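You operate a simulated robot arm through the tools that you are given. There is no shell and no other tool. Be economical: measure what you need, move in short steps, check, and stop when the job is done.

You are at the controls of a simulated robot arm. One attempt, no reset.

Task
Press the load down until the display shows 65 cm or less.
Fine: pin out to its rest and power on first; one stroke at a time, and none more once it shows; leave the power on.

It is judged by the outcome, as a careful person would: the job done as asked, and still so three seconds after it is handed in. It fails if anything else is knocked over, pushed out of place, dropped, spilled or broken.

Robot
A 7-joint arm with a two-finger parallel gripper, fixed in place. Base frame: the origin is at the foot of the arm, x ahead of it, y to its left, z up. Readings come in mm, degrees, newtons and seconds.
With the tool pointing down near the work surface it reaches from about 480 to 920 mm from the base axis. Its first joint turns from -115.0 to 115.0 degrees. Payload 3.91 kg.
The tool frame sits at the grasp point between the pads (the TCP): z along the fingers, y along the line on which they close. The tips reach 30 mm beyond it. The gripper opens to 110 mm. The fingers are 20 mm wide and 10 mm thick; the gripper's body (48 by 112 mm) begins 55 mm behind the TCP.
Orientation is that of the tool frame in the base frame, as a unit quaternion [w, x, y, z]. With the fingers straight down and closing along the base's y, the tool's x points along the base's -x, its y along +y and its z along -z.

Tools
- The arm moves only by the tool nudge_tool. Its argument "moves" is a list of rows, each an object of numbers (a shift or turn left out is 0, a gripper value left out holds the last): "dx", "dy", "dz": the shift along the base's x, y, z in units of 200 mm (1.0 is 200 mm); "wx", "wy", "wz": the turn, a rotation vector about the base's x, y, z in units of 120 degrees (1.0 is 120 degrees); "hand": the closure, from 0 (fully open) to 1 (shut). In form: [{"dx": .., "dy": .., "dz": .., "wx": .., "wy": .., "wz": .., "hand": ..}, ...]. A call has 1 to 8 rows; each row is the pose to reach, as a shift and turn from the pose commanded when the call began. A call with a number of a shift or a turn outside -1 to 1 is refused whole. A row lasts 0.2 s, in which the tool goes at most 50 mm and 8.6 degrees; a call with a longer step from one row to the next is refused whole, and so is a gripper value outside its range. A pose out of reach is approached as far as the arm can. The call stops where the force on the tool passes 40 N (or 10 N more than at its start, if that is more) or the arm is blocked; 0.2 s more then pass. The fingers move at their own pace (about 153 mm/s each) and stop on an object; they squeeze with about 22 N. The grip force told is the motor's: it shows also when the fingers shut on nothing. Time passes only in rows, and 0.2 s behind the last, so rows that repeat a pose let the fingers close. The reply holds the time, the measured pose of the TCP, the force on the tool along the base axes, the opening and the grip force, in the units named above and with some noise, with the torque about the TCP (base axes, N m) and any sound that the robot's microphone picked up.
- Cameras (640 x 400 px; columns grow to the right, rows downward): "scene" is fixed at [386.5, 660.6, 1779]; the picture's right is [-1.00, -0.05, 0.00], its down [-0.03, 0.55, -0.83] and it looks along [0.04, -0.83, -0.55] (base axes); focal length 310 px, centre (320, 200). "wrist" rides on the gripper at [72, 17, -103] in the tool frame; the picture's right is [-0.23, 0.97, 0.00], its down [-0.76, -0.18, -0.62] and it looks along [-0.61, -0.14, 0.78] (tool axes); focal length 222 px, centre (320, 200). There is no depth. A picture from a camera that has moved, and an enlarged one, comes with that camera's place and axes in the base frame and with its lens. The place of the scene camera against the robot may be out by one fixed shift of up to 25 mm in any direction.
- capture(camera): a new picture of that camera. The clock stands still meanwhile.
- move_column(by): slides the trunk up (or, below 0, down) by that many mm; the arm rides with it, the base frame stays. It gives what a move gives, with no picture.
- inspect(camera, box): a new picture of the part [left, top, right, bottom] of that camera's present view, enlarged. The clock stands still meanwhile.
- job_done(): hands the job in; it is judged then, once.

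Work in short steps. Places have to be worked out from the pictures, the camera data and where the tool is seen: move nearer, look again, correct. Check each grasp and each placing, and mend what went wrong. You have 120 turns and 76 pictures in all, those below and enlarged ones among them. Open the gripper and draw the arm clear of the work before you hand the job in, unless the task says otherwise; then end with one line.

The tools are called after "Call:" by a JSON object that holds its "method" and its "body". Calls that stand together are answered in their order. nudge_tool: Moves the arm, as the interface text tells. Its arguments: {"type":"object","properties":{"moves":{"type":"array","items":{"type":"object","properties":{"dx":{"type":"number"},"dy":{"type":"number"},"dz":{"type":"number"},"wx":{"type":"number"},"wy":{"type":"number"},"wz":{"type":"number"},"hand":{"type":"number"}}}}},"required":["moves"]} The other tools are called the same way: move_column (by) slides the trunk up or down; capture (camera) takes a picture; inspect (camera, box) takes an enlarged picture of a part of a camera's view; job_done () hands the job in.

At the start:

```text
t: 0.0
ee_pos: [368.6, -415.3, 1370.6]
tool_rot: [-0.001, 0.001, 1.0, -0.002]
force: [0.2, -0.2, 0.5]
ft_torque: [-0.01, 0.02, 0.0]
opening: 109.9
finger_force: 0.0
trunk travel left (down, up): [-825.0, 165.0]
```

scene: 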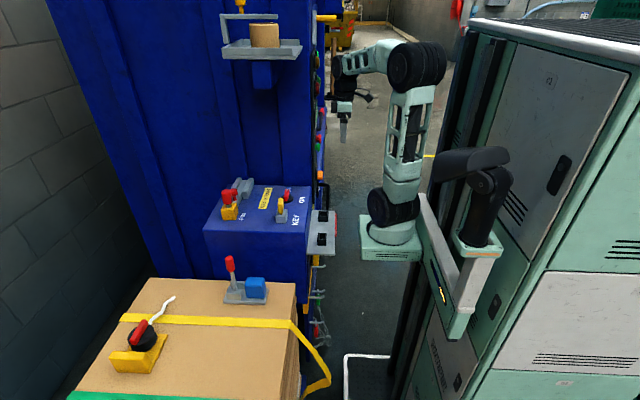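
wrist: 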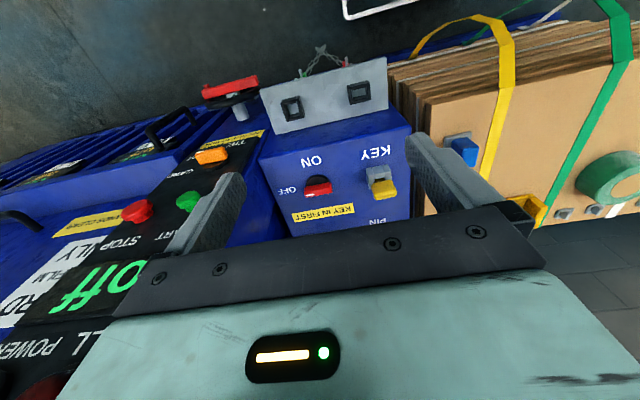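

I'll enlarge both views to identify the controls and the display.

Call:
{"method": "inspect", "body": {"camera": "scene", "box": [190, 150, 350, 310]}}

Call:
{"method": "inspect", "body": {"camera": "wrist", "box": [0, 50, 420, 313]}}

Call:
{"method": "inspect", "body": {"camera": "scene", "box": [200, 0, 400, 125]}}

```text
2.50 times, centred on (270, 230) of scene
camera zoom: at [386.5, 660.6, 1779.0], right [-1.0, -0.05, 0.0], down [-0.03, 0.55, -0.83], along [0.04, -0.83, -0.55], focal length 775 px, centre (445, 125)
```

zoom: 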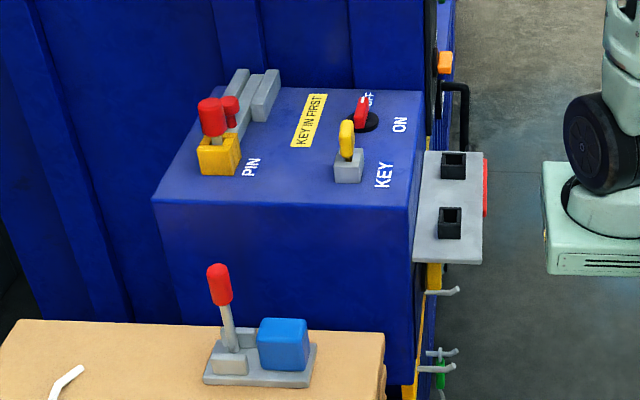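

```text
1.52 times, centred on (210, 182) of wrist
camera zoom: at [296.1, -397.7, 1474.5], right [0.23, 0.97, 0.0], down [0.76, -0.18, 0.62], along [0.61, -0.14, -0.78], focal length 338 px, centre (487, 228)
```

zoom: 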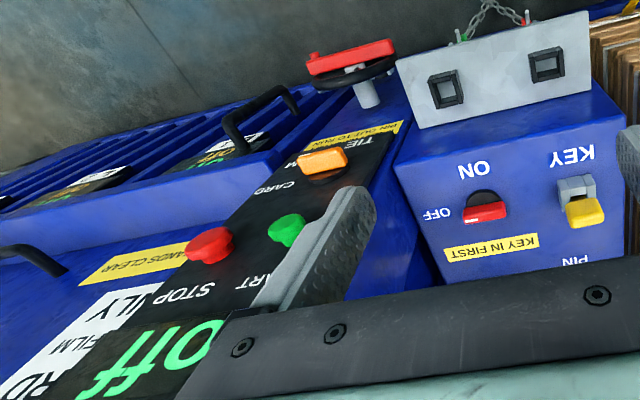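

```text
3.20 times, centred on (300, 62) of scene
camera zoom: at [386.5, 660.6, 1779.0], right [-1.0, -0.05, 0.0], down [-0.03, 0.55, -0.83], along [0.04, -0.83, -0.55], focal length 992 px, centre (384, 640)
```

zoom: 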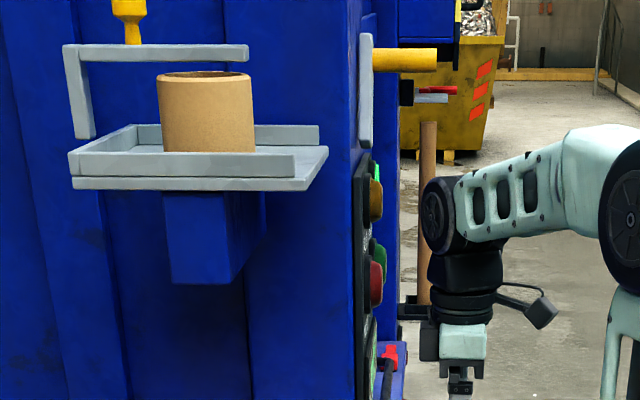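

The machine's front panel faces the robot just ahead of the gripper. I back off 100 mm and tilt the fingers forward, so the wrist camera sees the panel.

Call:
{"method": "nudge_tool", "body": {"moves": [{"dx": -0.2}, {"dx": -0.4}, {"dx": -0.5, "wy": -0.07}, {"dx": -0.5, "wy": -0.14}, {"dx": -0.5, "wy": -0.21}, {"dx": -0.5, "wy": -0.28}, {"dx": -0.5, "wy": -0.35}, {"dx": -0.5, "wy": -0.35}]}}

Call:
{"method": "capture", "body": {"camera": "wrist"}}

```text
t: 1.8
ee_pos: [278.2, -431.6, 1363.8]
tool_rot: [0.352, -0.002, 0.936, 0.012]
force: [-1.6, -0.2, 0.7]
ft_torque: [0.05, -0.14, 0.01]
opening: 110.1
finger_force: 0.1
trunk travel left (down, up): [-825.0, 165.0]
```

```text
70 pictures are left
camera wrist: at [155.9, -416.0, 1393.4], right [0.16, 0.97, 0.17], down [0.17, -0.2, 0.97], along [0.97, -0.12, -0.19], focal length 222 px, centre (320, 200)
```

wrist: 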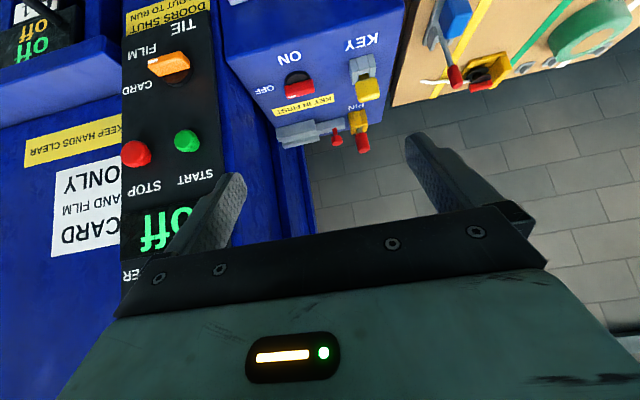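

The box top carries KEY, the ON/OFF switch and PIN, and the vertical panel carries the display, START and STOP. I shift up and toward -y to see the whole panel.

Call:
{"method": "nudge_tool", "body": {"moves": [{"dy": -0.2, "dz": 0.1}, {"dy": -0.4, "dz": 0.25}, {"dy": -0.6, "dz": 0.4}, {"dy": -0.8, "dz": 0.6}, {"dy": -0.8, "dz": 0.8}, {"dy": -0.8, "dz": 0.8}]}}

Call:
{"method": "capture", "body": {"camera": "wrist"}}

```text
refused: row 4 steps farther than a row can; nothing moved
```

```text
69 pictures are left
camera wrist: at [155.9, -416.0, 1393.4], right [0.16, 0.97, 0.17], down [0.17, -0.2, 0.97], along [0.97, -0.12, -0.19], focal length 222 px, centre (320, 200)
```

wrist: 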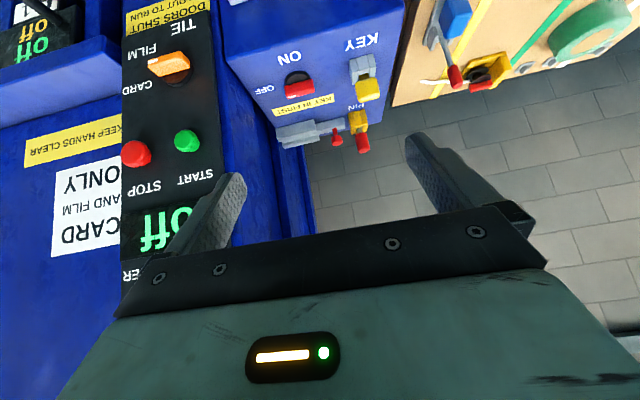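

That step was too long, so I split the same move into smaller ones.

Call:
{"method": "nudge_tool", "body": {"moves": [{"dy": -0.18, "dz": 0.15}, {"dy": -0.36, "dz": 0.3}, {"dy": -0.54, "dz": 0.45}, {"dy": -0.72, "dz": 0.6}, {"dy": -0.85, "dz": 0.75}, {"dy": -0.9, "dz": 0.9}, {"dy": -0.9, "dz": 0.9}]}}

Call:
{"method": "capture", "body": {"camera": "wrist"}}

Call:
{"method": "capture", "body": {"camera": "scene"}}

```text
t: 3.4
ee_pos: [270.1, -598.2, 1554.0]
tool_rot: [0.359, 0.001, 0.933, 0.0]
force: [0.9, -0.7, 0.5]
ft_torque: [-0.02, 0.01, 0.02]
opening: 110.0
finger_force: 0.0
trunk travel left (down, up): [-825.0, 165.0]
```

```text
68 pictures are left
camera wrist: at [147.6, -581.0, 1582.9], right [0.17, 0.97, 0.15], down [0.15, -0.18, 0.97], along [0.97, -0.14, -0.18], focal length 222 px, centre (320, 200)
```

wrist: 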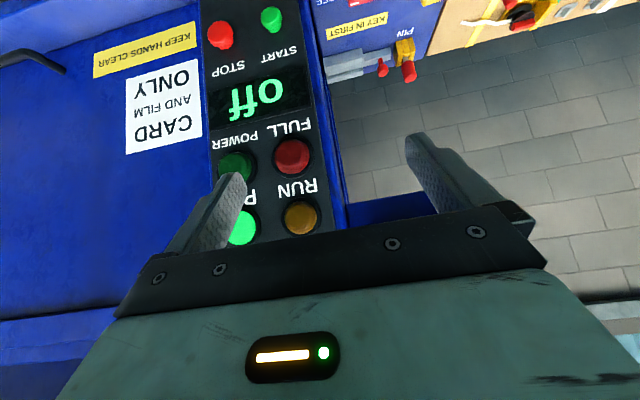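

```text
67 pictures are left
```

scene: 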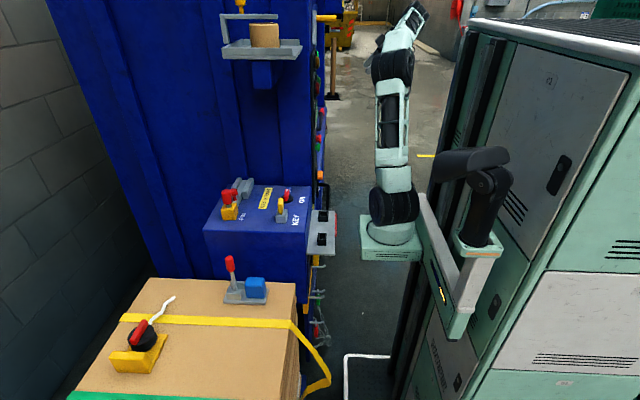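

The panel has indicator lamps RUN, FULL, POWER and one that is lit. I'll read its label and the controls below.

Call:
{"method": "inspect", "body": {"camera": "wrist", "box": [180, 0, 440, 250]}}

Call:
{"method": "nudge_tool", "body": {"moves": [{"dz": -0.2}, {"dz": -0.4}, {"dz": -0.6}, {"dz": -0.8}, {"dz": -1.0}, {"dz": -1.0}]}}

Call:
{"method": "capture", "body": {"camera": "wrist"}}

```text
1.60 times, centred on (310, 125) of wrist
camera zoom: at [147.6, -581.0, 1582.9], right [0.17, 0.97, 0.15], down [0.15, -0.18, 0.97], along [0.97, -0.14, -0.18], focal length 355 px, centre (336, 320)
```

zoom: 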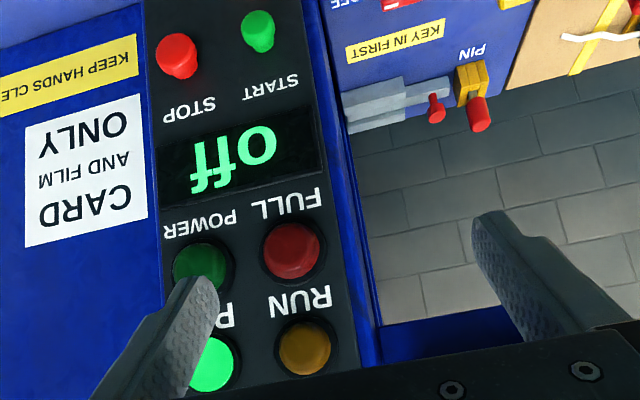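

```text
t: 4.8
ee_pos: [270.1, -598.0, 1353.2]
tool_rot: [0.359, 0.001, 0.934, -0.001]
force: [0.6, 0.4, 0.5]
ft_torque: [0.02, -0.01, 0.01]
opening: 110.1
finger_force: 0.0
trunk travel left (down, up): [-825.0, 165.0]
```

```text
65 pictures are left
camera wrist: at [146.7, -580.1, 1380.7], right [0.17, 0.97, 0.15], down [0.15, -0.18, 0.97], along [0.97, -0.14, -0.18], focal length 222 px, centre (320, 200)
```

wrist: 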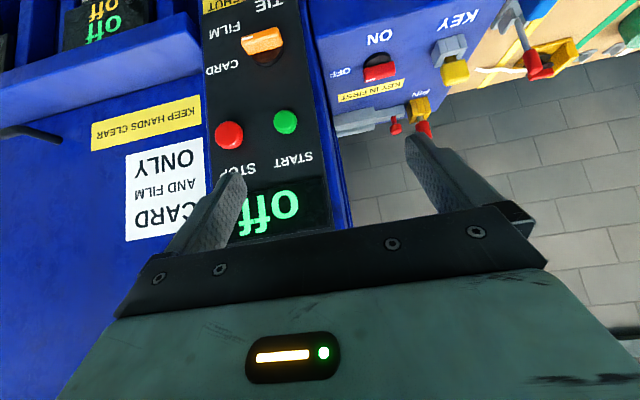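

START is at about (470, -663, 1184), with STOP to its -y side. Next I look down on the box with KEY, ON/OFF and PIN.

Call:
{"method": "nudge_tool", "body": {"moves": [{"dy": 0.2, "wy": 0.0}, {"dy": 0.4, "wy": 0.05}, {"dy": 0.6, "wy": 0.1, "dx": 0.1}, {"dy": 0.8, "wy": 0.15, "dx": 0.2, "dz": -0.05}, {"dy": 1.0, "wy": 0.2, "dx": 0.3, "dz": -0.1}, {"dy": 1.0, "wy": 0.25, "dx": 0.45, "dz": -0.15}, {"dy": 1.0, "wy": 0.3, "dx": 0.6, "dz": -0.2}, {"dy": 1.0, "wy": 0.35, "dx": 0.65, "dz": -0.25}]}}

Call:
{"method": "capture", "body": {"camera": "wrist"}}

```text
t: 6.6
ee_pos: [396.4, -393.4, 1303.1]
tool_rot: [-0.002, 0.001, 1.0, -0.001]
force: [-0.7, 0.5, 0.3]
ft_torque: [0.02, -0.05, 0.0]
opening: 110.0
finger_force: 0.0
trunk travel left (down, up): [-825.0, 165.0]
```

```text
64 pictures are left
camera wrist: at [325.0, -376.4, 1406.6], right [0.23, 0.97, 0.0], down [0.76, -0.18, 0.62], along [0.61, -0.14, -0.78], focal length 222 px, centre (320, 200)
```

wrist: 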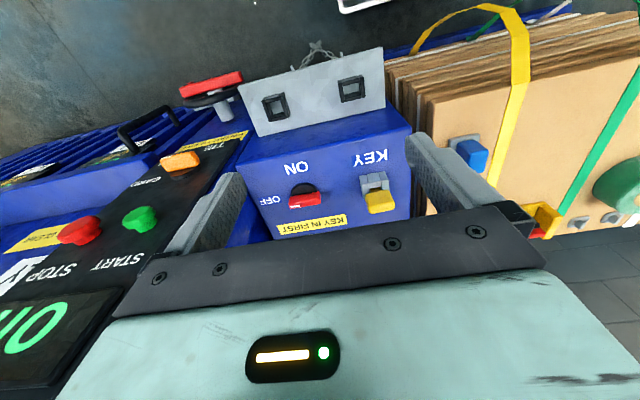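

I enlarge the box controls and the red-handled item on the front.

Call:
{"method": "inspect", "body": {"camera": "wrist", "box": [230, 30, 430, 250]}}

Call:
{"method": "inspect", "body": {"camera": "wrist", "box": [120, 50, 270, 150]}}

Call:
{"method": "inspect", "body": {"camera": "scene", "box": [200, 160, 340, 250]}}

```text
1.82 times, centred on (330, 140) of wrist
camera zoom: at [325.0, -376.4, 1406.6], right [0.23, 0.97, 0.0], down [0.76, -0.18, 0.62], along [0.61, -0.14, -0.78], focal length 404 px, centre (302, 309)
```

zoom: 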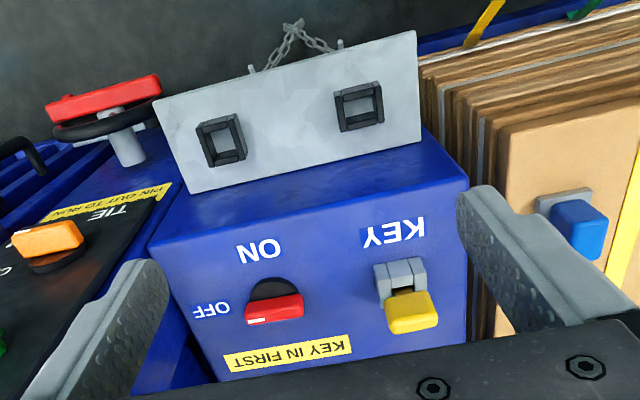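

```text
4.00 times, centred on (195, 100) of wrist
camera zoom: at [325.0, -376.4, 1406.6], right [0.23, 0.97, 0.0], down [0.76, -0.18, 0.62], along [0.61, -0.14, -0.78], focal length 888 px, centre (820, 600)
```

zoom: 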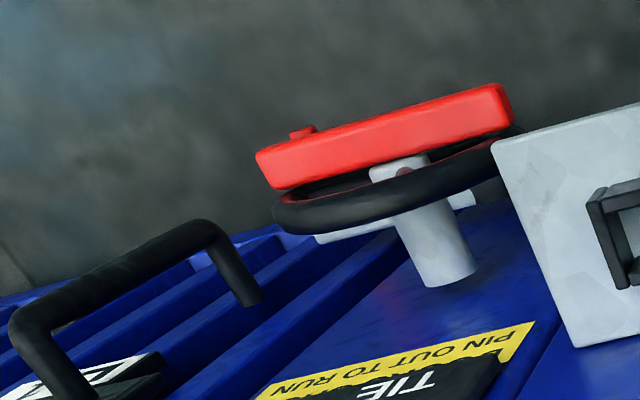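

```text
4.44 times, centred on (270, 205) of scene
camera zoom: at [386.5, 660.6, 1779.0], right [-1.0, -0.05, 0.0], down [-0.03, 0.55, -0.83], along [0.04, -0.83, -0.55], focal length 1377 px, centre (542, 178)
```

zoom: 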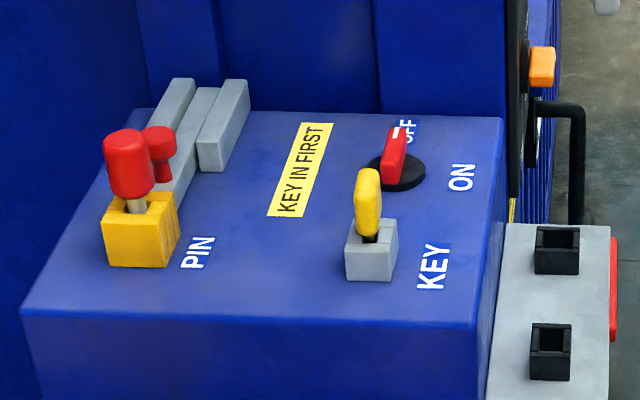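

The pin sits in the yellow block near (793, -315), and the grey rail beside it may be its rest. I move nearer for a close look.

Call:
{"method": "nudge_tool", "body": {"moves": [{"dx": 0.2, "dy": 0.05}, {"dx": 0.4, "dy": 0.15}, {"dx": 0.6, "dy": 0.25}, {"dx": 0.8, "dy": 0.35}, {"dx": 0.95, "dy": 0.35}, {"dx": 0.95, "dy": 0.35}]}}

Call:
{"method": "capture", "body": {"camera": "wrist"}}

Call:
{"method": "capture", "body": {"camera": "scene"}}

```text
t: 8.0
ee_pos: [574.4, -324.7, 1298.2]
tool_rot: [-0.002, 0.004, 1.0, 0.002]
force: [-0.3, -0.4, -0.7]
ft_torque: [-0.01, 0.03, 0.05]
opening: 109.7
finger_force: 0.1
trunk travel left (down, up): [-825.0, 165.0]
```

```text
60 pictures are left
camera wrist: at [502.9, -306.0, 1401.9], right [0.24, 0.97, 0.0], down [0.76, -0.19, 0.62], along [0.6, -0.14, -0.78], focal length 222 px, centre (320, 200)
```

wrist: 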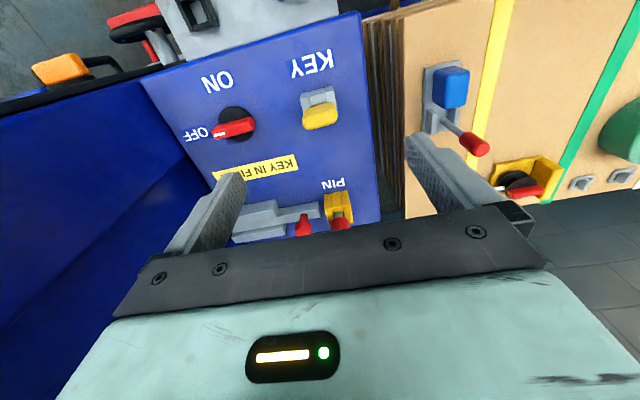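

```text
59 pictures are left
```

scene: 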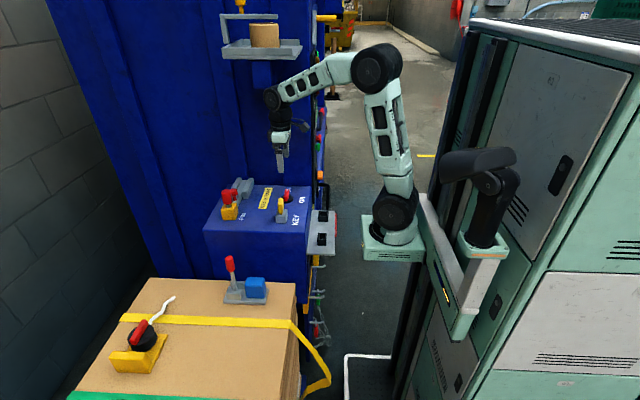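

Call:
{"method": "inspect", "body": {"camera": "wrist", "box": [180, 80, 400, 250]}}

Call:
{"method": "inspect", "body": {"camera": "scene", "box": [210, 170, 270, 230]}}

```text
2.35 times, centred on (290, 165) of wrist
camera zoom: at [502.9, -306.0, 1401.9], right [0.24, 0.97, 0.0], down [0.76, -0.19, 0.62], along [0.6, -0.14, -0.78], focal length 523 px, centre (391, 282)
```

zoom: 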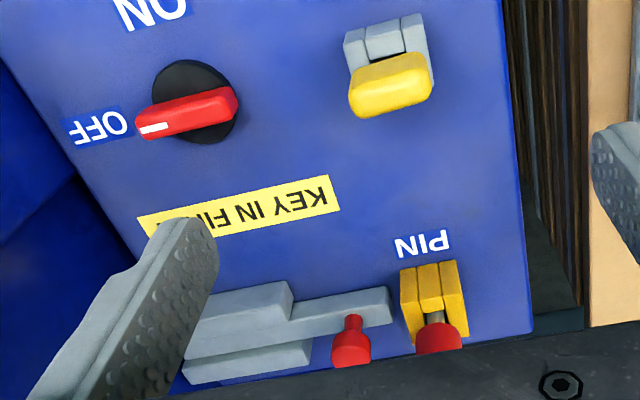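

```text
6.67 times, centred on (240, 200) of scene
camera zoom: at [386.5, 660.6, 1779.0], right [-1.0, -0.05, 0.0], down [-0.03, 0.55, -0.83], along [0.04, -0.83, -0.55], focal length 2066 px, centre (853, 200)
```

zoom: 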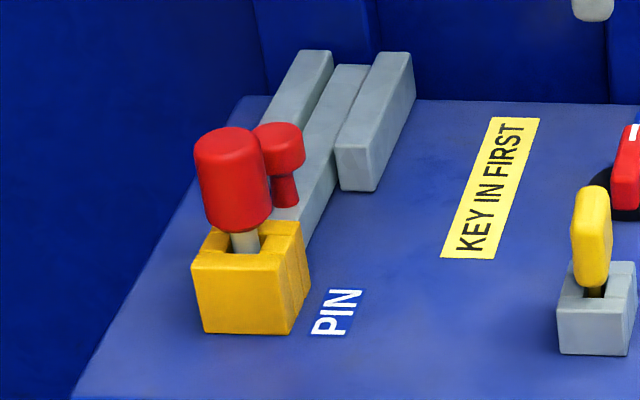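

The key stands in KEY, the switch is at OFF and the pin is in its yellow socket. The two black sockets on the front plate, near z≈920, look like rests, so I look closer at them.

Call:
{"method": "nudge_tool", "body": {"moves": [{"dx": -0.24}, {"dx": -0.48}, {"dx": -0.7, "dy": -0.1}, {"dx": -0.9, "dy": -0.2}, {"dx": -1.0, "dy": -0.3, "dz": -0.2}, {"dx": -1.0, "dy": -0.35, "dz": -0.4}, {"dx": -1.0, "dy": -0.35, "dz": -0.6}, {"dx": -1.0, "dy": -0.35, "dz": -0.6}]}}

Call:
{"method": "inspect", "body": {"camera": "wrist", "box": [160, 0, 480, 200]}}

```text
t: 9.8
ee_pos: [386.8, -396.1, 1180.3]
tool_rot: [-0.001, 0.001, 1.0, -0.001]
force: [0.0, -1.0, 0.1]
ft_torque: [-0.01, 0.01, 0.01]
opening: 109.9
finger_force: 0.0
trunk travel left (down, up): [-825.0, 165.0]
```

```text
2.00 times, centred on (320, 100) of wrist
camera zoom: at [314.7, -377.8, 1282.1], right [0.23, 0.97, 0.0], down [0.76, -0.18, 0.62], along [0.61, -0.14, -0.78], focal length 444 px, centre (320, 400)
```

zoom: 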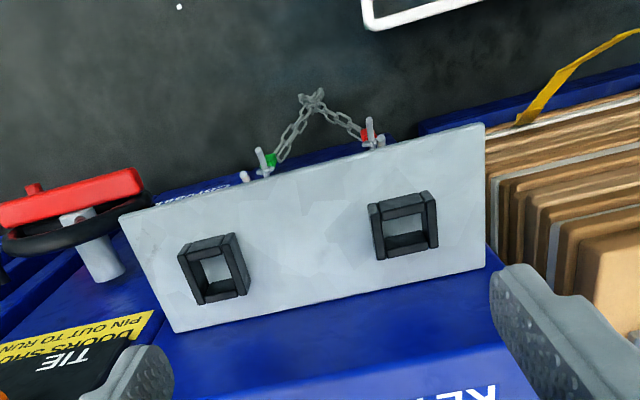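

Call:
{"method": "inspect", "body": {"camera": "scene", "box": [290, 190, 350, 350]}}

Call:
{"method": "inspect", "body": {"camera": "wrist", "box": [235, 80, 395, 180]}}

```text
2.50 times, centred on (320, 270) of scene
camera zoom: at [386.5, 660.6, 1779.0], right [-1.0, -0.05, 0.0], down [-0.03, 0.55, -0.83], along [0.04, -0.83, -0.55], focal length 775 px, centre (320, 25)
```

zoom: 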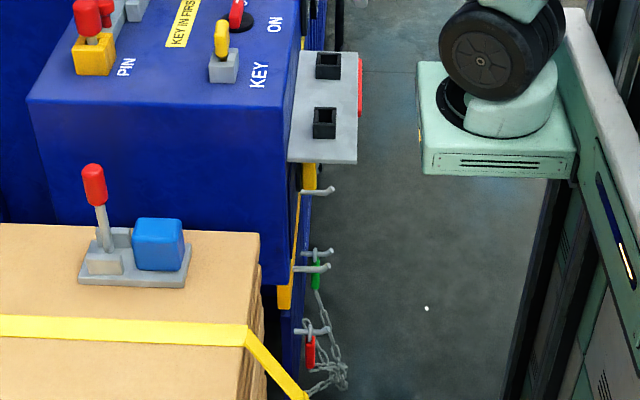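

```text
4.00 times, centred on (315, 130) of wrist
camera zoom: at [314.7, -377.8, 1282.1], right [0.23, 0.97, 0.0], down [0.76, -0.18, 0.62], along [0.61, -0.14, -0.78], focal length 888 px, centre (340, 480)
```

zoom: 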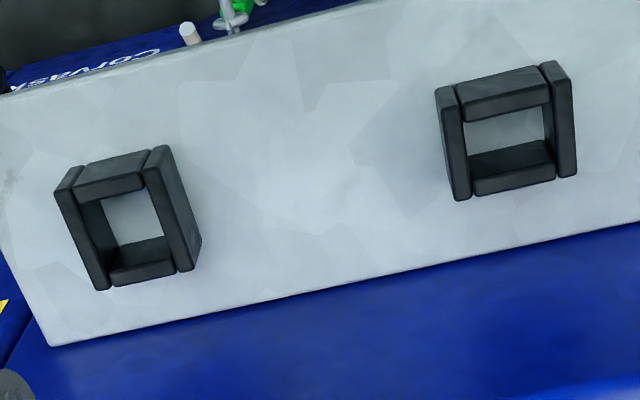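

The sockets look identical. I'll check the front face of the plate for labels from a low, level view.

Call:
{"method": "nudge_tool", "body": {"moves": [{"dx": -0.2, "dz": 0}, {"dx": -0.4, "dz": -0.1}, {"dx": -0.5, "dz": -0.3, "wy": -0.06}, {"dx": -0.55, "dz": -0.5, "wy": -0.12}, {"dx": -0.55, "dz": -0.7, "wy": -0.18}, {"dx": -0.55, "dz": -0.85, "wy": -0.24}, {"dx": -0.55, "dz": -0.95, "wy": -0.3}, {"dx": -0.55, "dz": -0.95, "wy": -0.3}]}}

Call:
{"method": "capture", "body": {"camera": "wrist"}}

```text
t: 11.6
ee_pos: [277.7, -428.4, 1022.2]
tool_rot: [0.31, 0.001, 0.951, 0.003]
force: [0.2, 0.9, 0.0]
ft_torque: [-0.01, -0.02, -0.02]
opening: 110.0
finger_force: 0.0
out of reach, approached as far as the arm can: row 5, 6, 7, 8
trunk travel left (down, up): [-825.0, 165.0]
```

```text
53 pictures are left
camera wrist: at [158.1, -410.9, 1062.8], right [0.18, 0.97, 0.14], down [0.25, -0.18, 0.95], along [0.95, -0.14, -0.28], focal length 222 px, centre (320, 200)
```

wrist: 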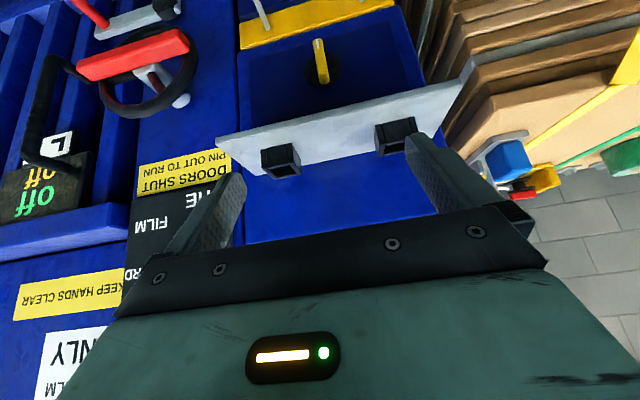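

There's another control below the plate, so I lower the trunk to look at it.

Call:
{"method": "move_column", "body": {"by": -220}}

Call:
{"method": "capture", "body": {"camera": "wrist"}}

```text
t: 13.9
ee_pos: [278.9, -428.3, 801.9]
tool_rot: [0.308, 0.0, 0.951, 0.003]
force: [-0.2, -0.7, 0.3]
ft_torque: [0.01, 0.0, 0.07]
opening: 110.1
finger_force: 0.1
trunk travel left (down, up): [-605.0, 385.0]
```

```text
52 pictures are left
camera wrist: at [158.3, -410.9, 843.0], right [0.18, 0.97, 0.14], down [0.25, -0.18, 0.95], along [0.95, -0.14, -0.28], focal length 222 px, centre (320, 200)
```

wrist: 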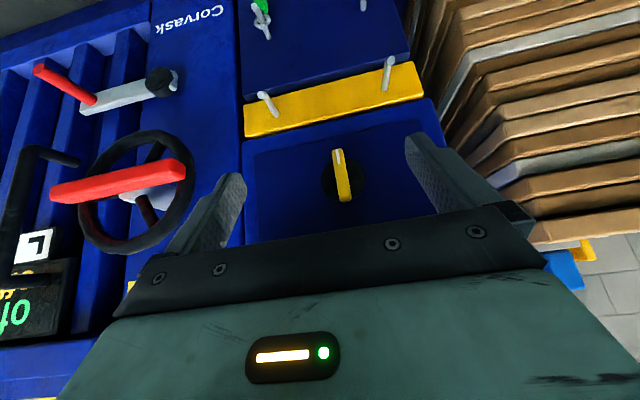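

No label there either. The two sockets may differ in size, so I return above the plate and compare them from the same angle.

Call:
{"method": "move_column", "body": {"by": 120}}

Call:
{"method": "nudge_tool", "body": {"moves": [{"dz": 0.2, "dy": -0.1, "wy": 0.05}, {"dz": 0.4, "dy": -0.2, "wy": 0.1}, {"dz": 0.6, "dy": -0.3, "wy": 0.15}, {"dz": 0.8, "dy": -0.4, "wy": 0.2, "dx": 0.05}, {"dz": 0.9, "dy": -0.42, "wy": 0.25, "dx": 0.15}, {"dz": 0.9, "dy": -0.42, "wy": 0.3, "dx": 0.25}, {"dz": 0.9, "dy": -0.42, "wy": 0.3, "dx": 0.25}]}}

Call:
{"method": "capture", "body": {"camera": "wrist"}}

```text
t: 15.4
ee_pos: [277.6, -428.7, 922.2]
tool_rot: [0.308, 0.0, 0.951, 0.003]
force: [-0.5, -0.8, -0.5]
ft_torque: [0.03, 0.03, 0.03]
opening: 110.1
finger_force: 0.1
trunk travel left (down, up): [-725.0, 265.0]
```

```text
t: 17.0
ee_pos: [324.8, -513.3, 1100.7]
tool_rot: [-0.002, 0.001, 1.0, 0.002]
force: [0.1, -0.1, 1.0]
ft_torque: [0.02, -0.01, -0.04]
opening: 110.1
finger_force: 0.1
trunk travel left (down, up): [-725.0, 265.0]
```

```text
51 pictures are left
camera wrist: at [253.0, -495.9, 1203.4], right [0.23, 0.97, 0.0], down [0.76, -0.18, 0.62], along [0.6, -0.14, -0.78], focal length 222 px, centre (320, 200)
```

wrist: 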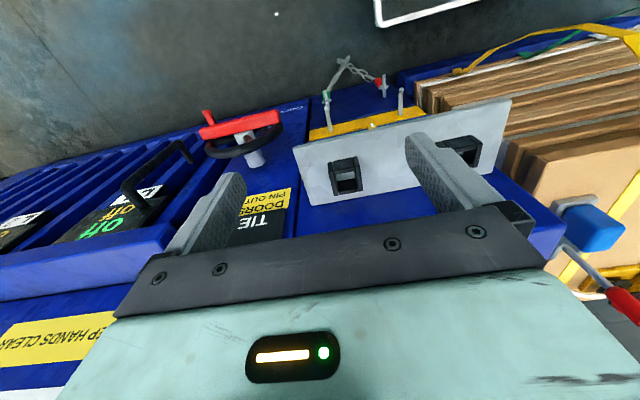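

Call:
{"method": "inspect", "body": {"camera": "wrist", "box": [305, 145, 385, 205]}}

Call:
{"method": "nudge_tool", "body": {"moves": [{"dy": 0.2}, {"dy": 0.4}, {"dy": 0.6}, {"dy": 0.79}, {"dy": 0.79}]}}

Call:
{"method": "inspect", "body": {"camera": "wrist", "box": [305, 145, 385, 205]}}

```text
6.67 times, centred on (345, 175) of wrist
camera zoom: at [253.0, -495.9, 1203.4], right [0.23, 0.97, 0.0], down [0.76, -0.18, 0.62], along [0.6, -0.14, -0.78], focal length 1481 px, centre (153, 367)
```

zoom: 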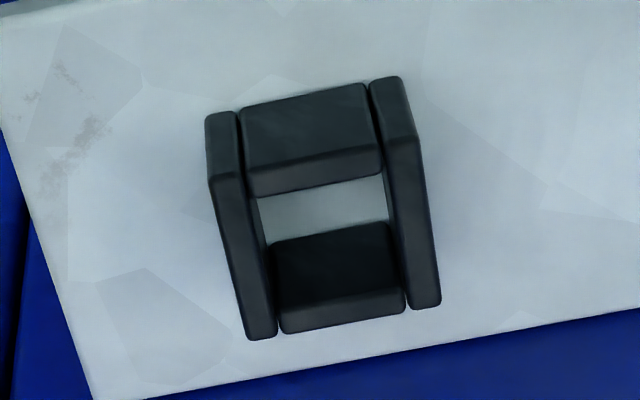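

```text
t: 18.2
ee_pos: [326.1, -357.4, 1103.5]
tool_rot: [-0.001, 0.002, 1.0, 0.001]
force: [0.1, -0.4, -0.2]
ft_torque: [0.01, 0.0, 0.01]
opening: 109.9
finger_force: 0.1
trunk travel left (down, up): [-725.0, 265.0]
```

```text
6.67 times, centred on (345, 175) of wrist
camera zoom: at [253.5, -339.9, 1206.2], right [0.23, 0.97, 0.0], down [0.76, -0.18, 0.62], along [0.6, -0.14, -0.78], focal length 1481 px, centre (153, 367)
```

zoom: 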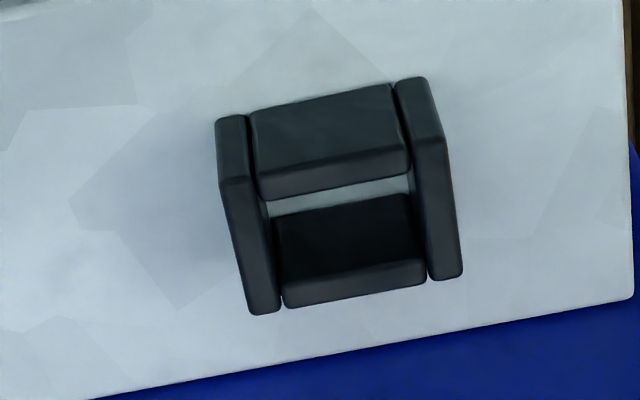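

They do differ: the -y socket is about 30x32 mm inside and the +y one about 32x22 mm. Next I view the pin and key from above to see which one matches.

Call:
{"method": "nudge_tool", "body": {"moves": [{"dz": 0.24}, {"dz": 0.48}, {"dz": 0.72}, {"dz": 0.9, "dx": 0.1}, {"dz": 1.0, "dx": 0.3}, {"dz": 1.0, "dx": 0.5}, {"dz": 1.0, "dx": 0.75}, {"dz": 1.0, "dx": 1.0}]}}

Call:
{"method": "nudge_tool", "body": {"moves": [{"dx": 0.22}, {"dx": 0.44}, {"dx": 0.66}, {"dx": 0.8}, {"dx": 0.8}]}}

Call:
{"method": "capture", "body": {"camera": "wrist"}}

```text
t: 20.0
ee_pos: [525.4, -354.2, 1302.0]
tool_rot: [-0.001, 0.002, 1.0, 0.002]
force: [-0.7, 0.0, 0.3]
ft_torque: [0.0, -0.04, 0.0]
opening: 110.1
finger_force: 0.0
trunk travel left (down, up): [-725.0, 265.0]
```

```text
t: 21.1
ee_pos: [518.3, -331.6, 1328.8]
tool_rot: [-0.066, 0.042, 0.995, 0.062]
force: [-7.9, 2.8, 3.1]
ft_torque: [-0.28, -0.63, -0.07]
opening: 109.9
finger_force: 0.0
trunk travel left (down, up): [-725.0, 265.0]
stopped in row 5: the arm was blocked; the commanded pose is now the measured one
```

```text
48 pictures are left
camera wrist: at [461.5, -321.7, 1441.6], right [0.31, 0.95, 0.08], down [0.81, -0.31, 0.49], along [0.49, -0.09, -0.87], focal length 222 px, centre (320, 200)
```

wrist: 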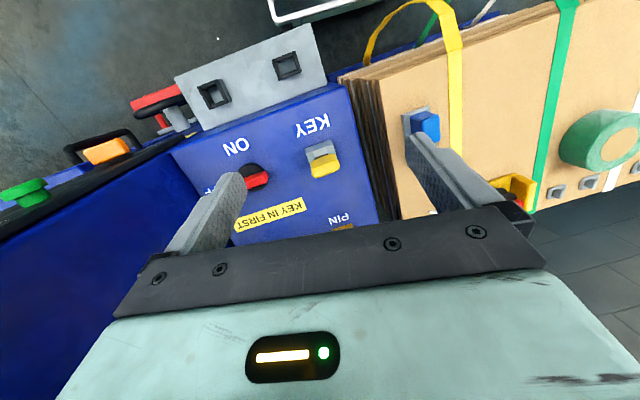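

The arm was blocked, so I check the scene for contact.

Call:
{"method": "capture", "body": {"camera": "scene"}}

```text
47 pictures are left
```

scene: 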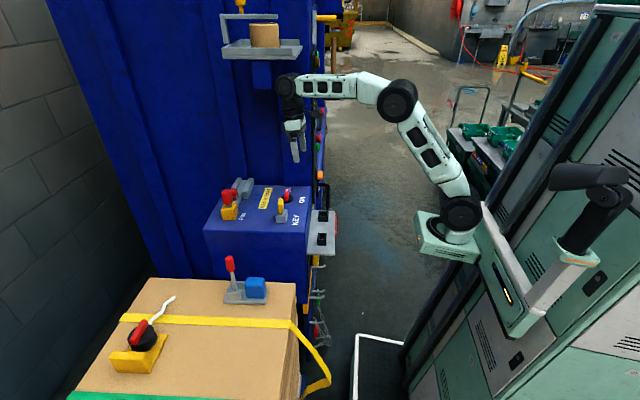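

The robot's own body seems to have shifted back, as if the wrist met the shelf. I back away gently in -x and +y and look again.

Call:
{"method": "nudge_tool", "body": {"moves": [{"dx": -0.05, "dy": 0.03}, {"dx": -0.15, "dy": 0.1, "dz": -0.05}, {"dx": -0.3, "dy": 0.15, "dz": -0.1}, {"dx": -0.3, "dy": 0.15, "dz": -0.15}]}}

Call:
{"method": "capture", "body": {"camera": "scene"}}

```text
t: 21.4
ee_pos: [484.1, -308.5, 1331.3]
tool_rot: [-0.13, 0.048, 0.988, 0.062]
force: [-4.7, 11.9, 3.2]
ft_torque: [-1.03, -0.39, 0.14]
opening: 110.0
finger_force: 0.2
trunk travel left (down, up): [-725.0, 265.0]
stopped in row 1: the arm was blocked; the commanded pose is now the measured one
```

```text
46 pictures are left
```

scene: 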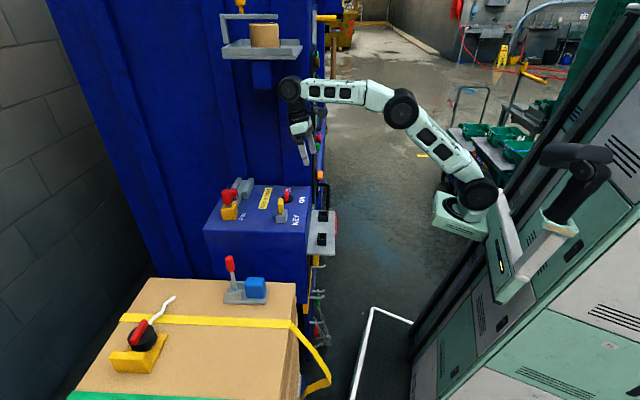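

The robot's body is tilting and the reading changed again. I hold still for one short row to see whether it is settling or still moving.

Call:
{"method": "nudge_tool", "body": {"moves": [{"dx": -0.1, "dz": -0.1}]}}

Call:
{"method": "capture", "body": {"camera": "scene"}}

```text
t: 21.7
ee_pos: [523.3, -316.1, 1060.9]
tool_rot: [-0.274, -0.015, 0.961, 0.04]
force: [-141.1, 54.1, 206.0]
ft_torque: [-6.95, -25.42, 2.49]
opening: 110.0
finger_force: 0.0
trunk travel left (down, up): [-725.0, 265.0]
stopped in row 1: the arm was blocked; the commanded pose is now the measured one
```

```text
45 pictures are left
```

scene: 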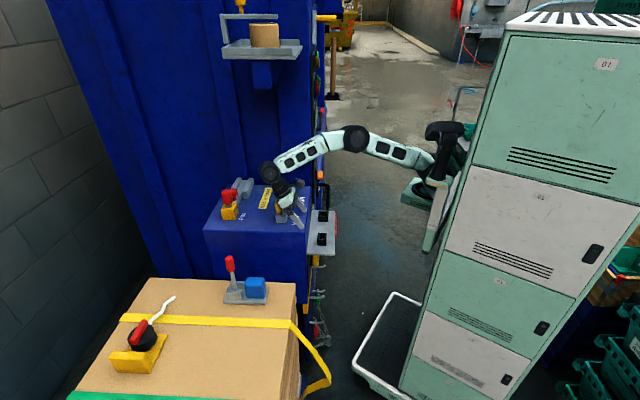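

The tool now rests on the box with 206 N, and the robot's body has swung round on its cart. I inspect the contact area and the wrist view before moving.

Call:
{"method": "inspect", "body": {"camera": "scene", "box": [200, 140, 360, 240]}}

Call:
{"method": "capture", "body": {"camera": "wrist"}}

```text
4.00 times, centred on (280, 190) of scene
camera zoom: at [386.5, 660.6, 1779.0], right [-1.0, -0.05, 0.0], down [-0.03, 0.55, -0.83], along [0.04, -0.83, -0.55], focal length 1240 px, centre (480, 240)
```

zoom: 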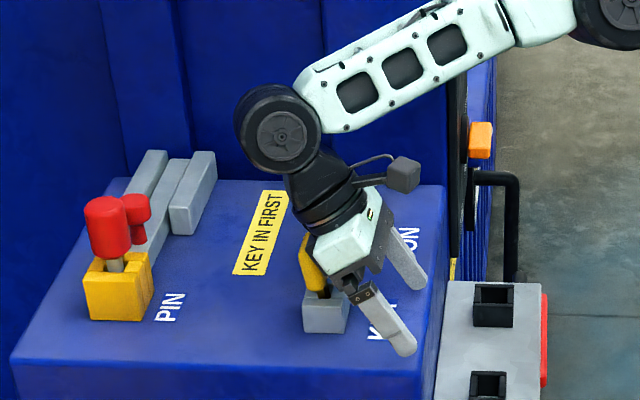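

```text
43 pictures are left
camera wrist: at [517.0, -309.3, 1187.1], right [0.19, 0.98, -0.04], down [0.98, -0.18, 0.11], along [0.11, -0.06, -0.99], focal length 222 px, centre (320, 200)
```

wrist: 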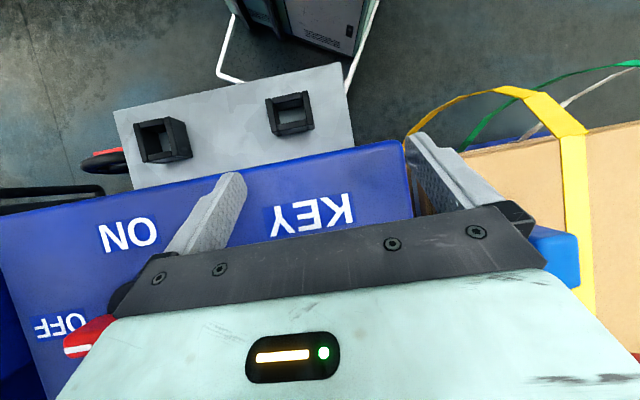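

The gripper body is leaning on the key. I hold for two rows to learn whether the robot is at rest.

Call:
{"method": "nudge_tool", "body": {"moves": [{"dx": 0}, {"dx": 0}]}}

Call:
{"method": "capture", "body": {"camera": "scene"}}

```text
t: 22.0
ee_pos: [389.1, -102.6, 1015.6]
tool_rot: [-0.4, -0.223, 0.888, -0.026]
force: [2.4, -6.8, -1.3]
ft_torque: [0.48, 0.3, -0.4]
opening: 109.7
finger_force: 0.0
trunk travel left (down, up): [-725.0, 265.0]
stopped in row 1: the arm was blocked; the commanded pose is now the measured one
```

```text
42 pictures are left
```

scene: 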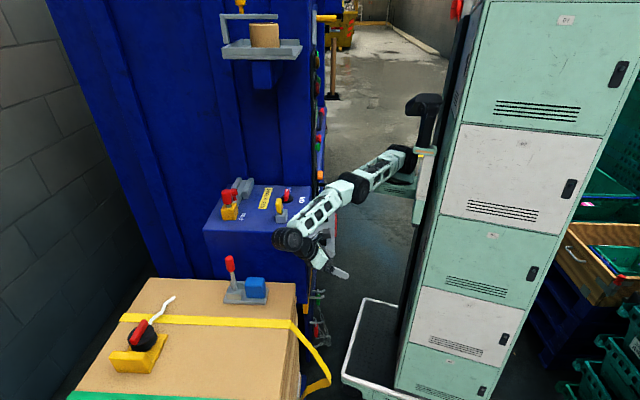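

The key still stands and the arm has swung clear of the box, but the body is still turning. I hold once more.

Call:
{"method": "nudge_tool", "body": {"moves": [{"dx": 0}]}}

Call:
{"method": "capture", "body": {"camera": "scene"}}

```text
t: 22.4
ee_pos: [358.7, 245.7, 965.8]
tool_rot: [-0.307, -0.301, 0.887, -0.169]
force: [6.4, -2.3, 1.5]
ft_torque: [0.27, 0.33, -0.4]
opening: 109.9
finger_force: 0.0
trunk travel left (down, up): [-725.0, 265.0]
stopped in row 1: the arm was blocked; the commanded pose is now the measured one
```

```text
41 pictures are left
```

scene: 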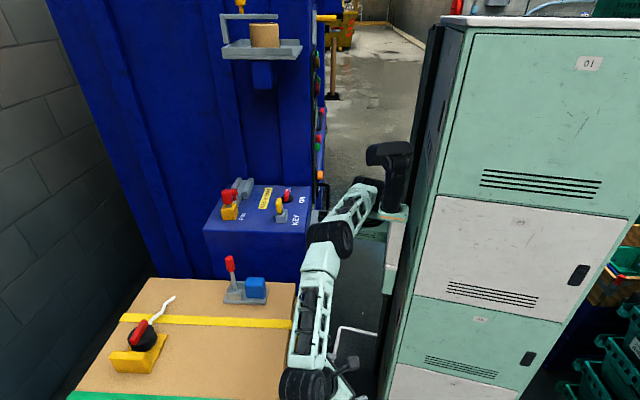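

The body is still drifting, and the machine and bale are undisturbed. I keep holding to let it settle.

Call:
{"method": "nudge_tool", "body": {"moves": [{"dx": 0}, {"dx": 0}, {"dx": 0}, {"dx": 0}]}}

Call:
{"method": "capture", "body": {"camera": "scene"}}

```text
t: 22.7
ee_pos: [126.5, 561.1, 867.7]
tool_rot: [-0.302, -0.42, 0.819, -0.249]
force: [-59.3, -11.9, -30.3]
ft_torque: [-0.83, -2.18, 2.6]
opening: 110.1
finger_force: 0.0
trunk travel left (down, up): [-725.0, 265.0]
stopped in row 1: the arm was blocked; the commanded pose is now the measured one
```

```text
40 pictures are left
```

scene: 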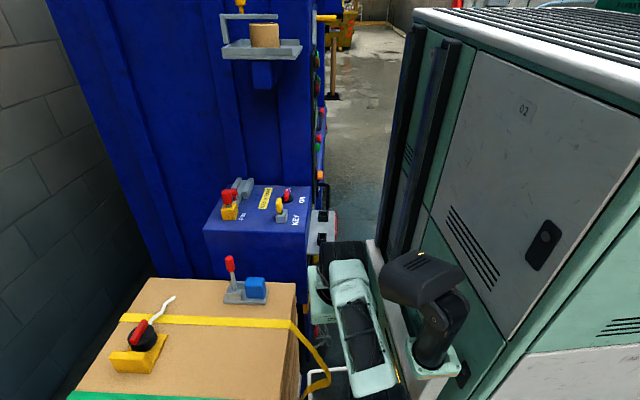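

The body keeps moving toward +y. I hold again and see where it comes to rest.

Call:
{"method": "nudge_tool", "body": {"moves": [{"dx": 0}, {"dx": 0}, {"dx": 0}, {"dx": 0}, {"dx": 0}]}}

Call:
{"method": "nudge_tool", "body": {"moves": [{"dx": 0}, {"dx": 0}, {"dx": 0}, {"dx": 0}, {"dx": 0}]}}

Call:
{"method": "nudge_tool", "body": {"moves": [{"dx": 0}, {"dx": 0}, {"dx": 0}, {"dx": 0}, {"dx": 0}]}}

Call:
{"method": "capture", "body": {"camera": "scene"}}

```text
t: 23.0
ee_pos: [158.8, 357.6, 973.1]
tool_rot: [-0.307, -0.277, 0.908, -0.069]
force: [15.0, 3.7, 2.5]
ft_torque: [-0.19, 0.85, -0.21]
opening: 109.6
finger_force: 0.1
trunk travel left (down, up): [-725.0, 265.0]
stopped in row 1: the arm was blocked; the commanded pose is now the measured one
```

```text
t: 23.4
ee_pos: [18.4, 432.3, 948.4]
tool_rot: [-0.302, -0.267, 0.91, -0.094]
force: [-3.2, 1.9, -0.6]
ft_torque: [-0.13, -0.22, 0.2]
opening: 110.0
finger_force: 0.1
trunk travel left (down, up): [-725.0, 265.0]
stopped in row 1: the arm was blocked; the commanded pose is now the measured one
```

```text
t: 24.6
ee_pos: [33.5, 403.4, 953.3]
tool_rot: [-0.299, -0.298, 0.901, -0.102]
force: [-0.2, 0.0, -0.5]
ft_torque: [-0.03, -0.02, 0.05]
opening: 109.9
finger_force: 0.0
trunk travel left (down, up): [-725.0, 265.0]
```

```text
39 pictures are left
```

scene: 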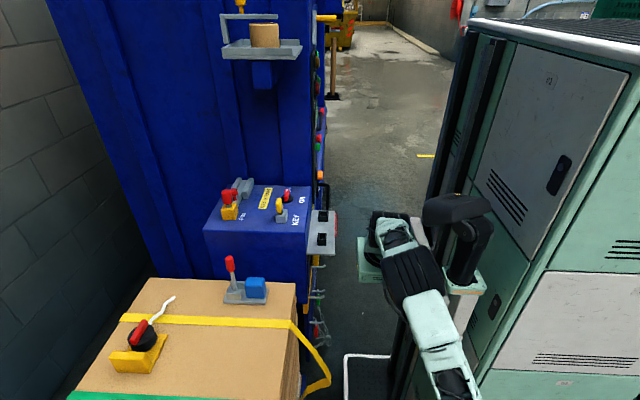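

The body has come back upright where it started and the arm reads unloaded. I check that the box, key, switch, bale and shelf are unchanged.

Call:
{"method": "inspect", "body": {"camera": "scene", "box": [200, 160, 340, 250]}}

Call:
{"method": "capture", "body": {"camera": "wrist"}}

```text
4.44 times, centred on (270, 205) of scene
camera zoom: at [386.5, 660.6, 1779.0], right [-1.0, -0.05, 0.0], down [-0.03, 0.55, -0.83], along [0.04, -0.83, -0.55], focal length 1377 px, centre (542, 178)
```

zoom: 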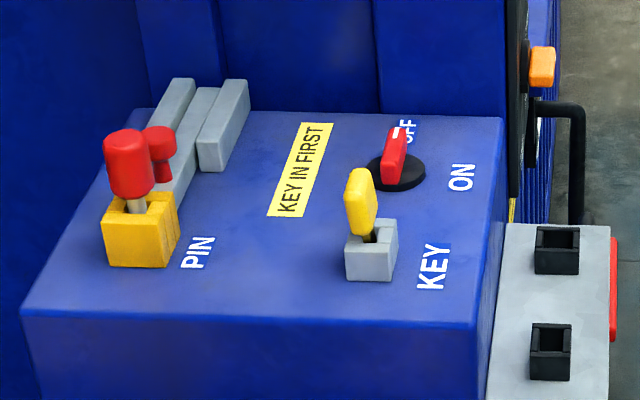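

```text
37 pictures are left
camera wrist: at [25.2, 421.1, 1078.5], right [-0.44, 0.89, -0.14], down [0.89, 0.44, 0.04], along [0.1, -0.11, -0.99], focal length 222 px, centre (320, 200)
```

wrist: 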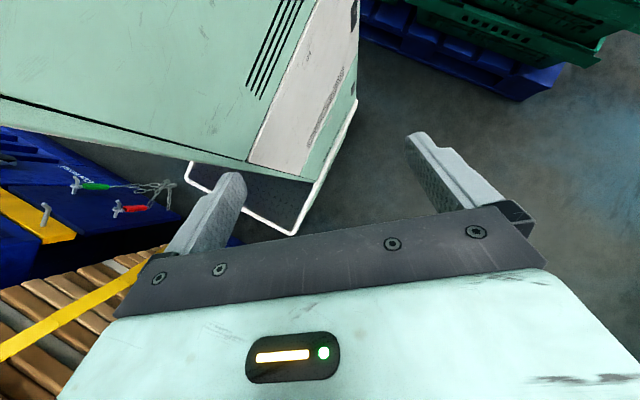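

Everything is where it was; only the key leans slightly in its slot. I raise the tool and begin squaring it up while swinging forward.

Call:
{"method": "nudge_tool", "body": {"moves": [{"dz": 0.2, "dx": 0.05}, {"dz": 0.4, "dx": 0.1}, {"dz": 0.6, "dx": 0.2, "wx": 0.01, "wy": -0.03, "wz": -0.03}, {"dz": 0.75, "dx": 0.35, "wx": 0.02, "wy": -0.06, "wz": -0.06}, {"dz": 0.9, "dx": 0.5, "wx": 0.03, "wy": -0.09, "wz": -0.09}, {"dz": 1.0, "dx": 0.65, "wx": 0.04, "wy": -0.12, "wz": -0.12}, {"dz": 1.0, "dx": 0.85, "wx": 0.05, "wy": -0.15, "wz": -0.15}, {"dz": 1.0, "dx": 1.0, "wx": 0.06, "wy": -0.18, "wz": -0.18}]}}

Call:
{"method": "capture", "body": {"camera": "scene"}}

```text
t: 26.4
ee_pos: [235.5, 405.3, 1153.4]
tool_rot: [-0.12, -0.119, 0.985, -0.041]
force: [-0.1, -0.1, 0.4]
ft_torque: [-0.05, -0.05, -0.03]
opening: 110.0
finger_force: 0.1
trunk travel left (down, up): [-725.0, 265.0]
```

```text
36 pictures are left
```

scene: 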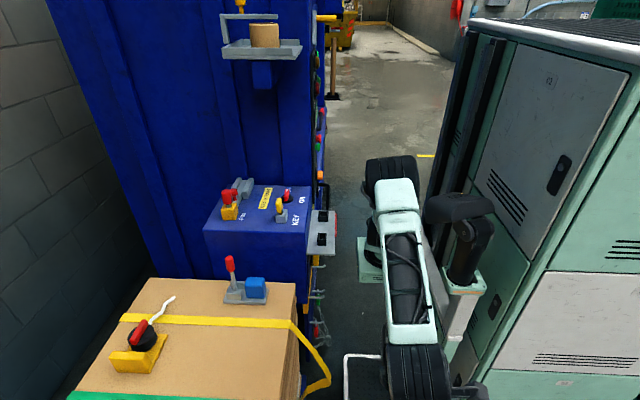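

Control is back to normal. I continue the swing at z≈1150 and finish squaring the tool.

Call:
{"method": "nudge_tool", "body": {"moves": [{"dx": 0.12, "dy": -0.18, "wx": 0.01, "wy": -0.03, "wz": -0.03}, {"dx": 0.24, "dy": -0.36, "wx": 0.02, "wy": -0.06, "wz": -0.06}, {"dx": 0.36, "dy": -0.54, "wx": 0.03, "wy": -0.09, "wz": -0.09}, {"dx": 0.5, "dy": -0.7, "wx": 0.041, "wy": -0.115, "wz": -0.114}, {"dx": 0.65, "dy": -0.86, "wx": 0.041, "wy": -0.115, "wz": -0.114}, {"dx": 0.8, "dy": -1.0, "wx": 0.041, "wy": -0.115, "wz": -0.114}]}}

Call:
{"method": "nudge_tool", "body": {"moves": [{"dx": 0.1, "dy": -0.2}, {"dx": 0.15, "dy": -0.4}, {"dx": 0.2, "dy": -0.6}, {"dx": 0.2, "dy": -0.8}, {"dx": 0.2, "dy": -1.0}]}}

Call:
{"method": "nudge_tool", "body": {"moves": [{"dy": -0.2}, {"dx": -0.05, "dy": -0.4}, {"dx": -0.1, "dy": -0.6}, {"dx": -0.15, "dy": -0.8}, {"dx": -0.15, "dy": -1.0}]}}

```text
t: 27.8
ee_pos: [392.7, 202.3, 1152.1]
tool_rot: [-0.001, 0.0, 1.0, 0.001]
force: [-0.3, 0.8, 0.1]
ft_torque: [-0.02, 0.0, 0.01]
opening: 109.7
finger_force: 0.1
trunk travel left (down, up): [-725.0, 265.0]
```

```text
t: 29.0
ee_pos: [434.7, 0.3, 1152.3]
tool_rot: [-0.001, 0.0, 1.0, 0.002]
force: [-0.8, 0.5, 0.4]
ft_torque: [-0.04, 0.02, -0.03]
opening: 110.2
finger_force: 0.0
trunk travel left (down, up): [-725.0, 265.0]
```

```text
t: 30.2
ee_pos: [419.8, -191.4, 1146.2]
tool_rot: [-0.002, 0.0, 1.0, 0.001]
force: [-0.1, -0.1, 1.0]
ft_torque: [0.02, 0.02, 0.02]
opening: 109.8
finger_force: 0.0
out of reach, approached as far as the arm can: row 2, 3, 4, 5
trunk travel left (down, up): [-725.0, 265.0]
```

The tool is square again and clear. I go forward toward the pin on a lower line (z≈1190, y≈-290), away from the shelf, in small steps.

Call:
{"method": "nudge_tool", "body": {"moves": [{"dx": 0.15, "dy": -0.1, "dz": 0.05}, {"dx": 0.3, "dy": -0.2, "dz": 0.1}, {"dx": 0.45, "dy": -0.3, "dz": 0.15}, {"dx": 0.6, "dy": -0.4, "dz": 0.2}, {"dx": 0.75, "dy": -0.45, "dz": 0.22}, {"dx": 0.75, "dy": -0.45, "dz": 0.22}]}}

Call:
{"method": "capture", "body": {"camera": "scene"}}

```text
t: 31.6
ee_pos: [567.7, -279.9, 1185.3]
tool_rot: [0.0, 0.0, 1.0, 0.001]
force: [-0.2, -0.3, 0.0]
ft_torque: [0.0, 0.02, 0.01]
opening: 110.1
finger_force: 0.1
trunk travel left (down, up): [-725.0, 265.0]
```

```text
35 pictures are left
```

scene: 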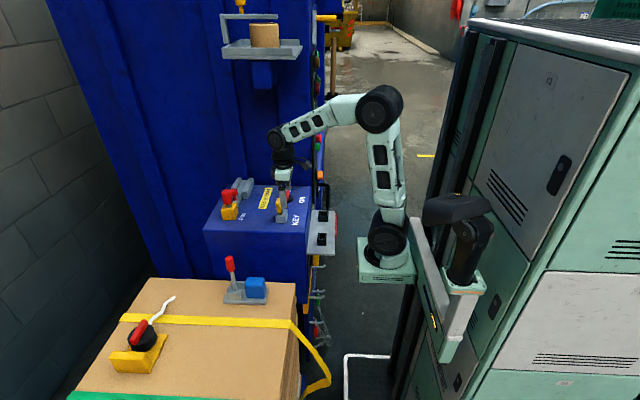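

Clear of the shelf by a wide margin. I move 100 mm closer and look at the pin.

Call:
{"method": "nudge_tool", "body": {"moves": [{"dx": 0.15}, {"dx": 0.3}, {"dx": 0.45}, {"dx": 0.5}, {"dx": 0.5}]}}

Call:
{"method": "capture", "body": {"camera": "wrist"}}

```text
t: 32.8
ee_pos: [663.7, -280.3, 1185.5]
tool_rot: [-0.001, 0.001, 1.0, 0.001]
force: [0.8, -0.4, 0.6]
ft_torque: [0.0, 0.0, -0.01]
opening: 110.0
finger_force: 0.0
trunk travel left (down, up): [-725.0, 265.0]
```

```text
34 pictures are left
camera wrist: at [590.7, -262.8, 1287.1], right [0.23, 0.97, 0.0], down [0.76, -0.18, 0.62], along [0.61, -0.14, -0.78], focal length 222 px, centre (320, 200)
```

wrist: 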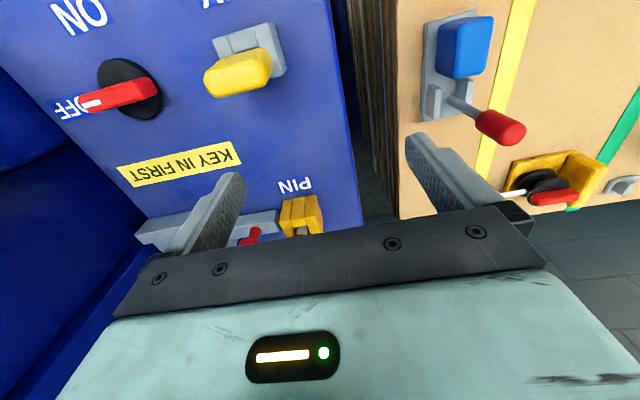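

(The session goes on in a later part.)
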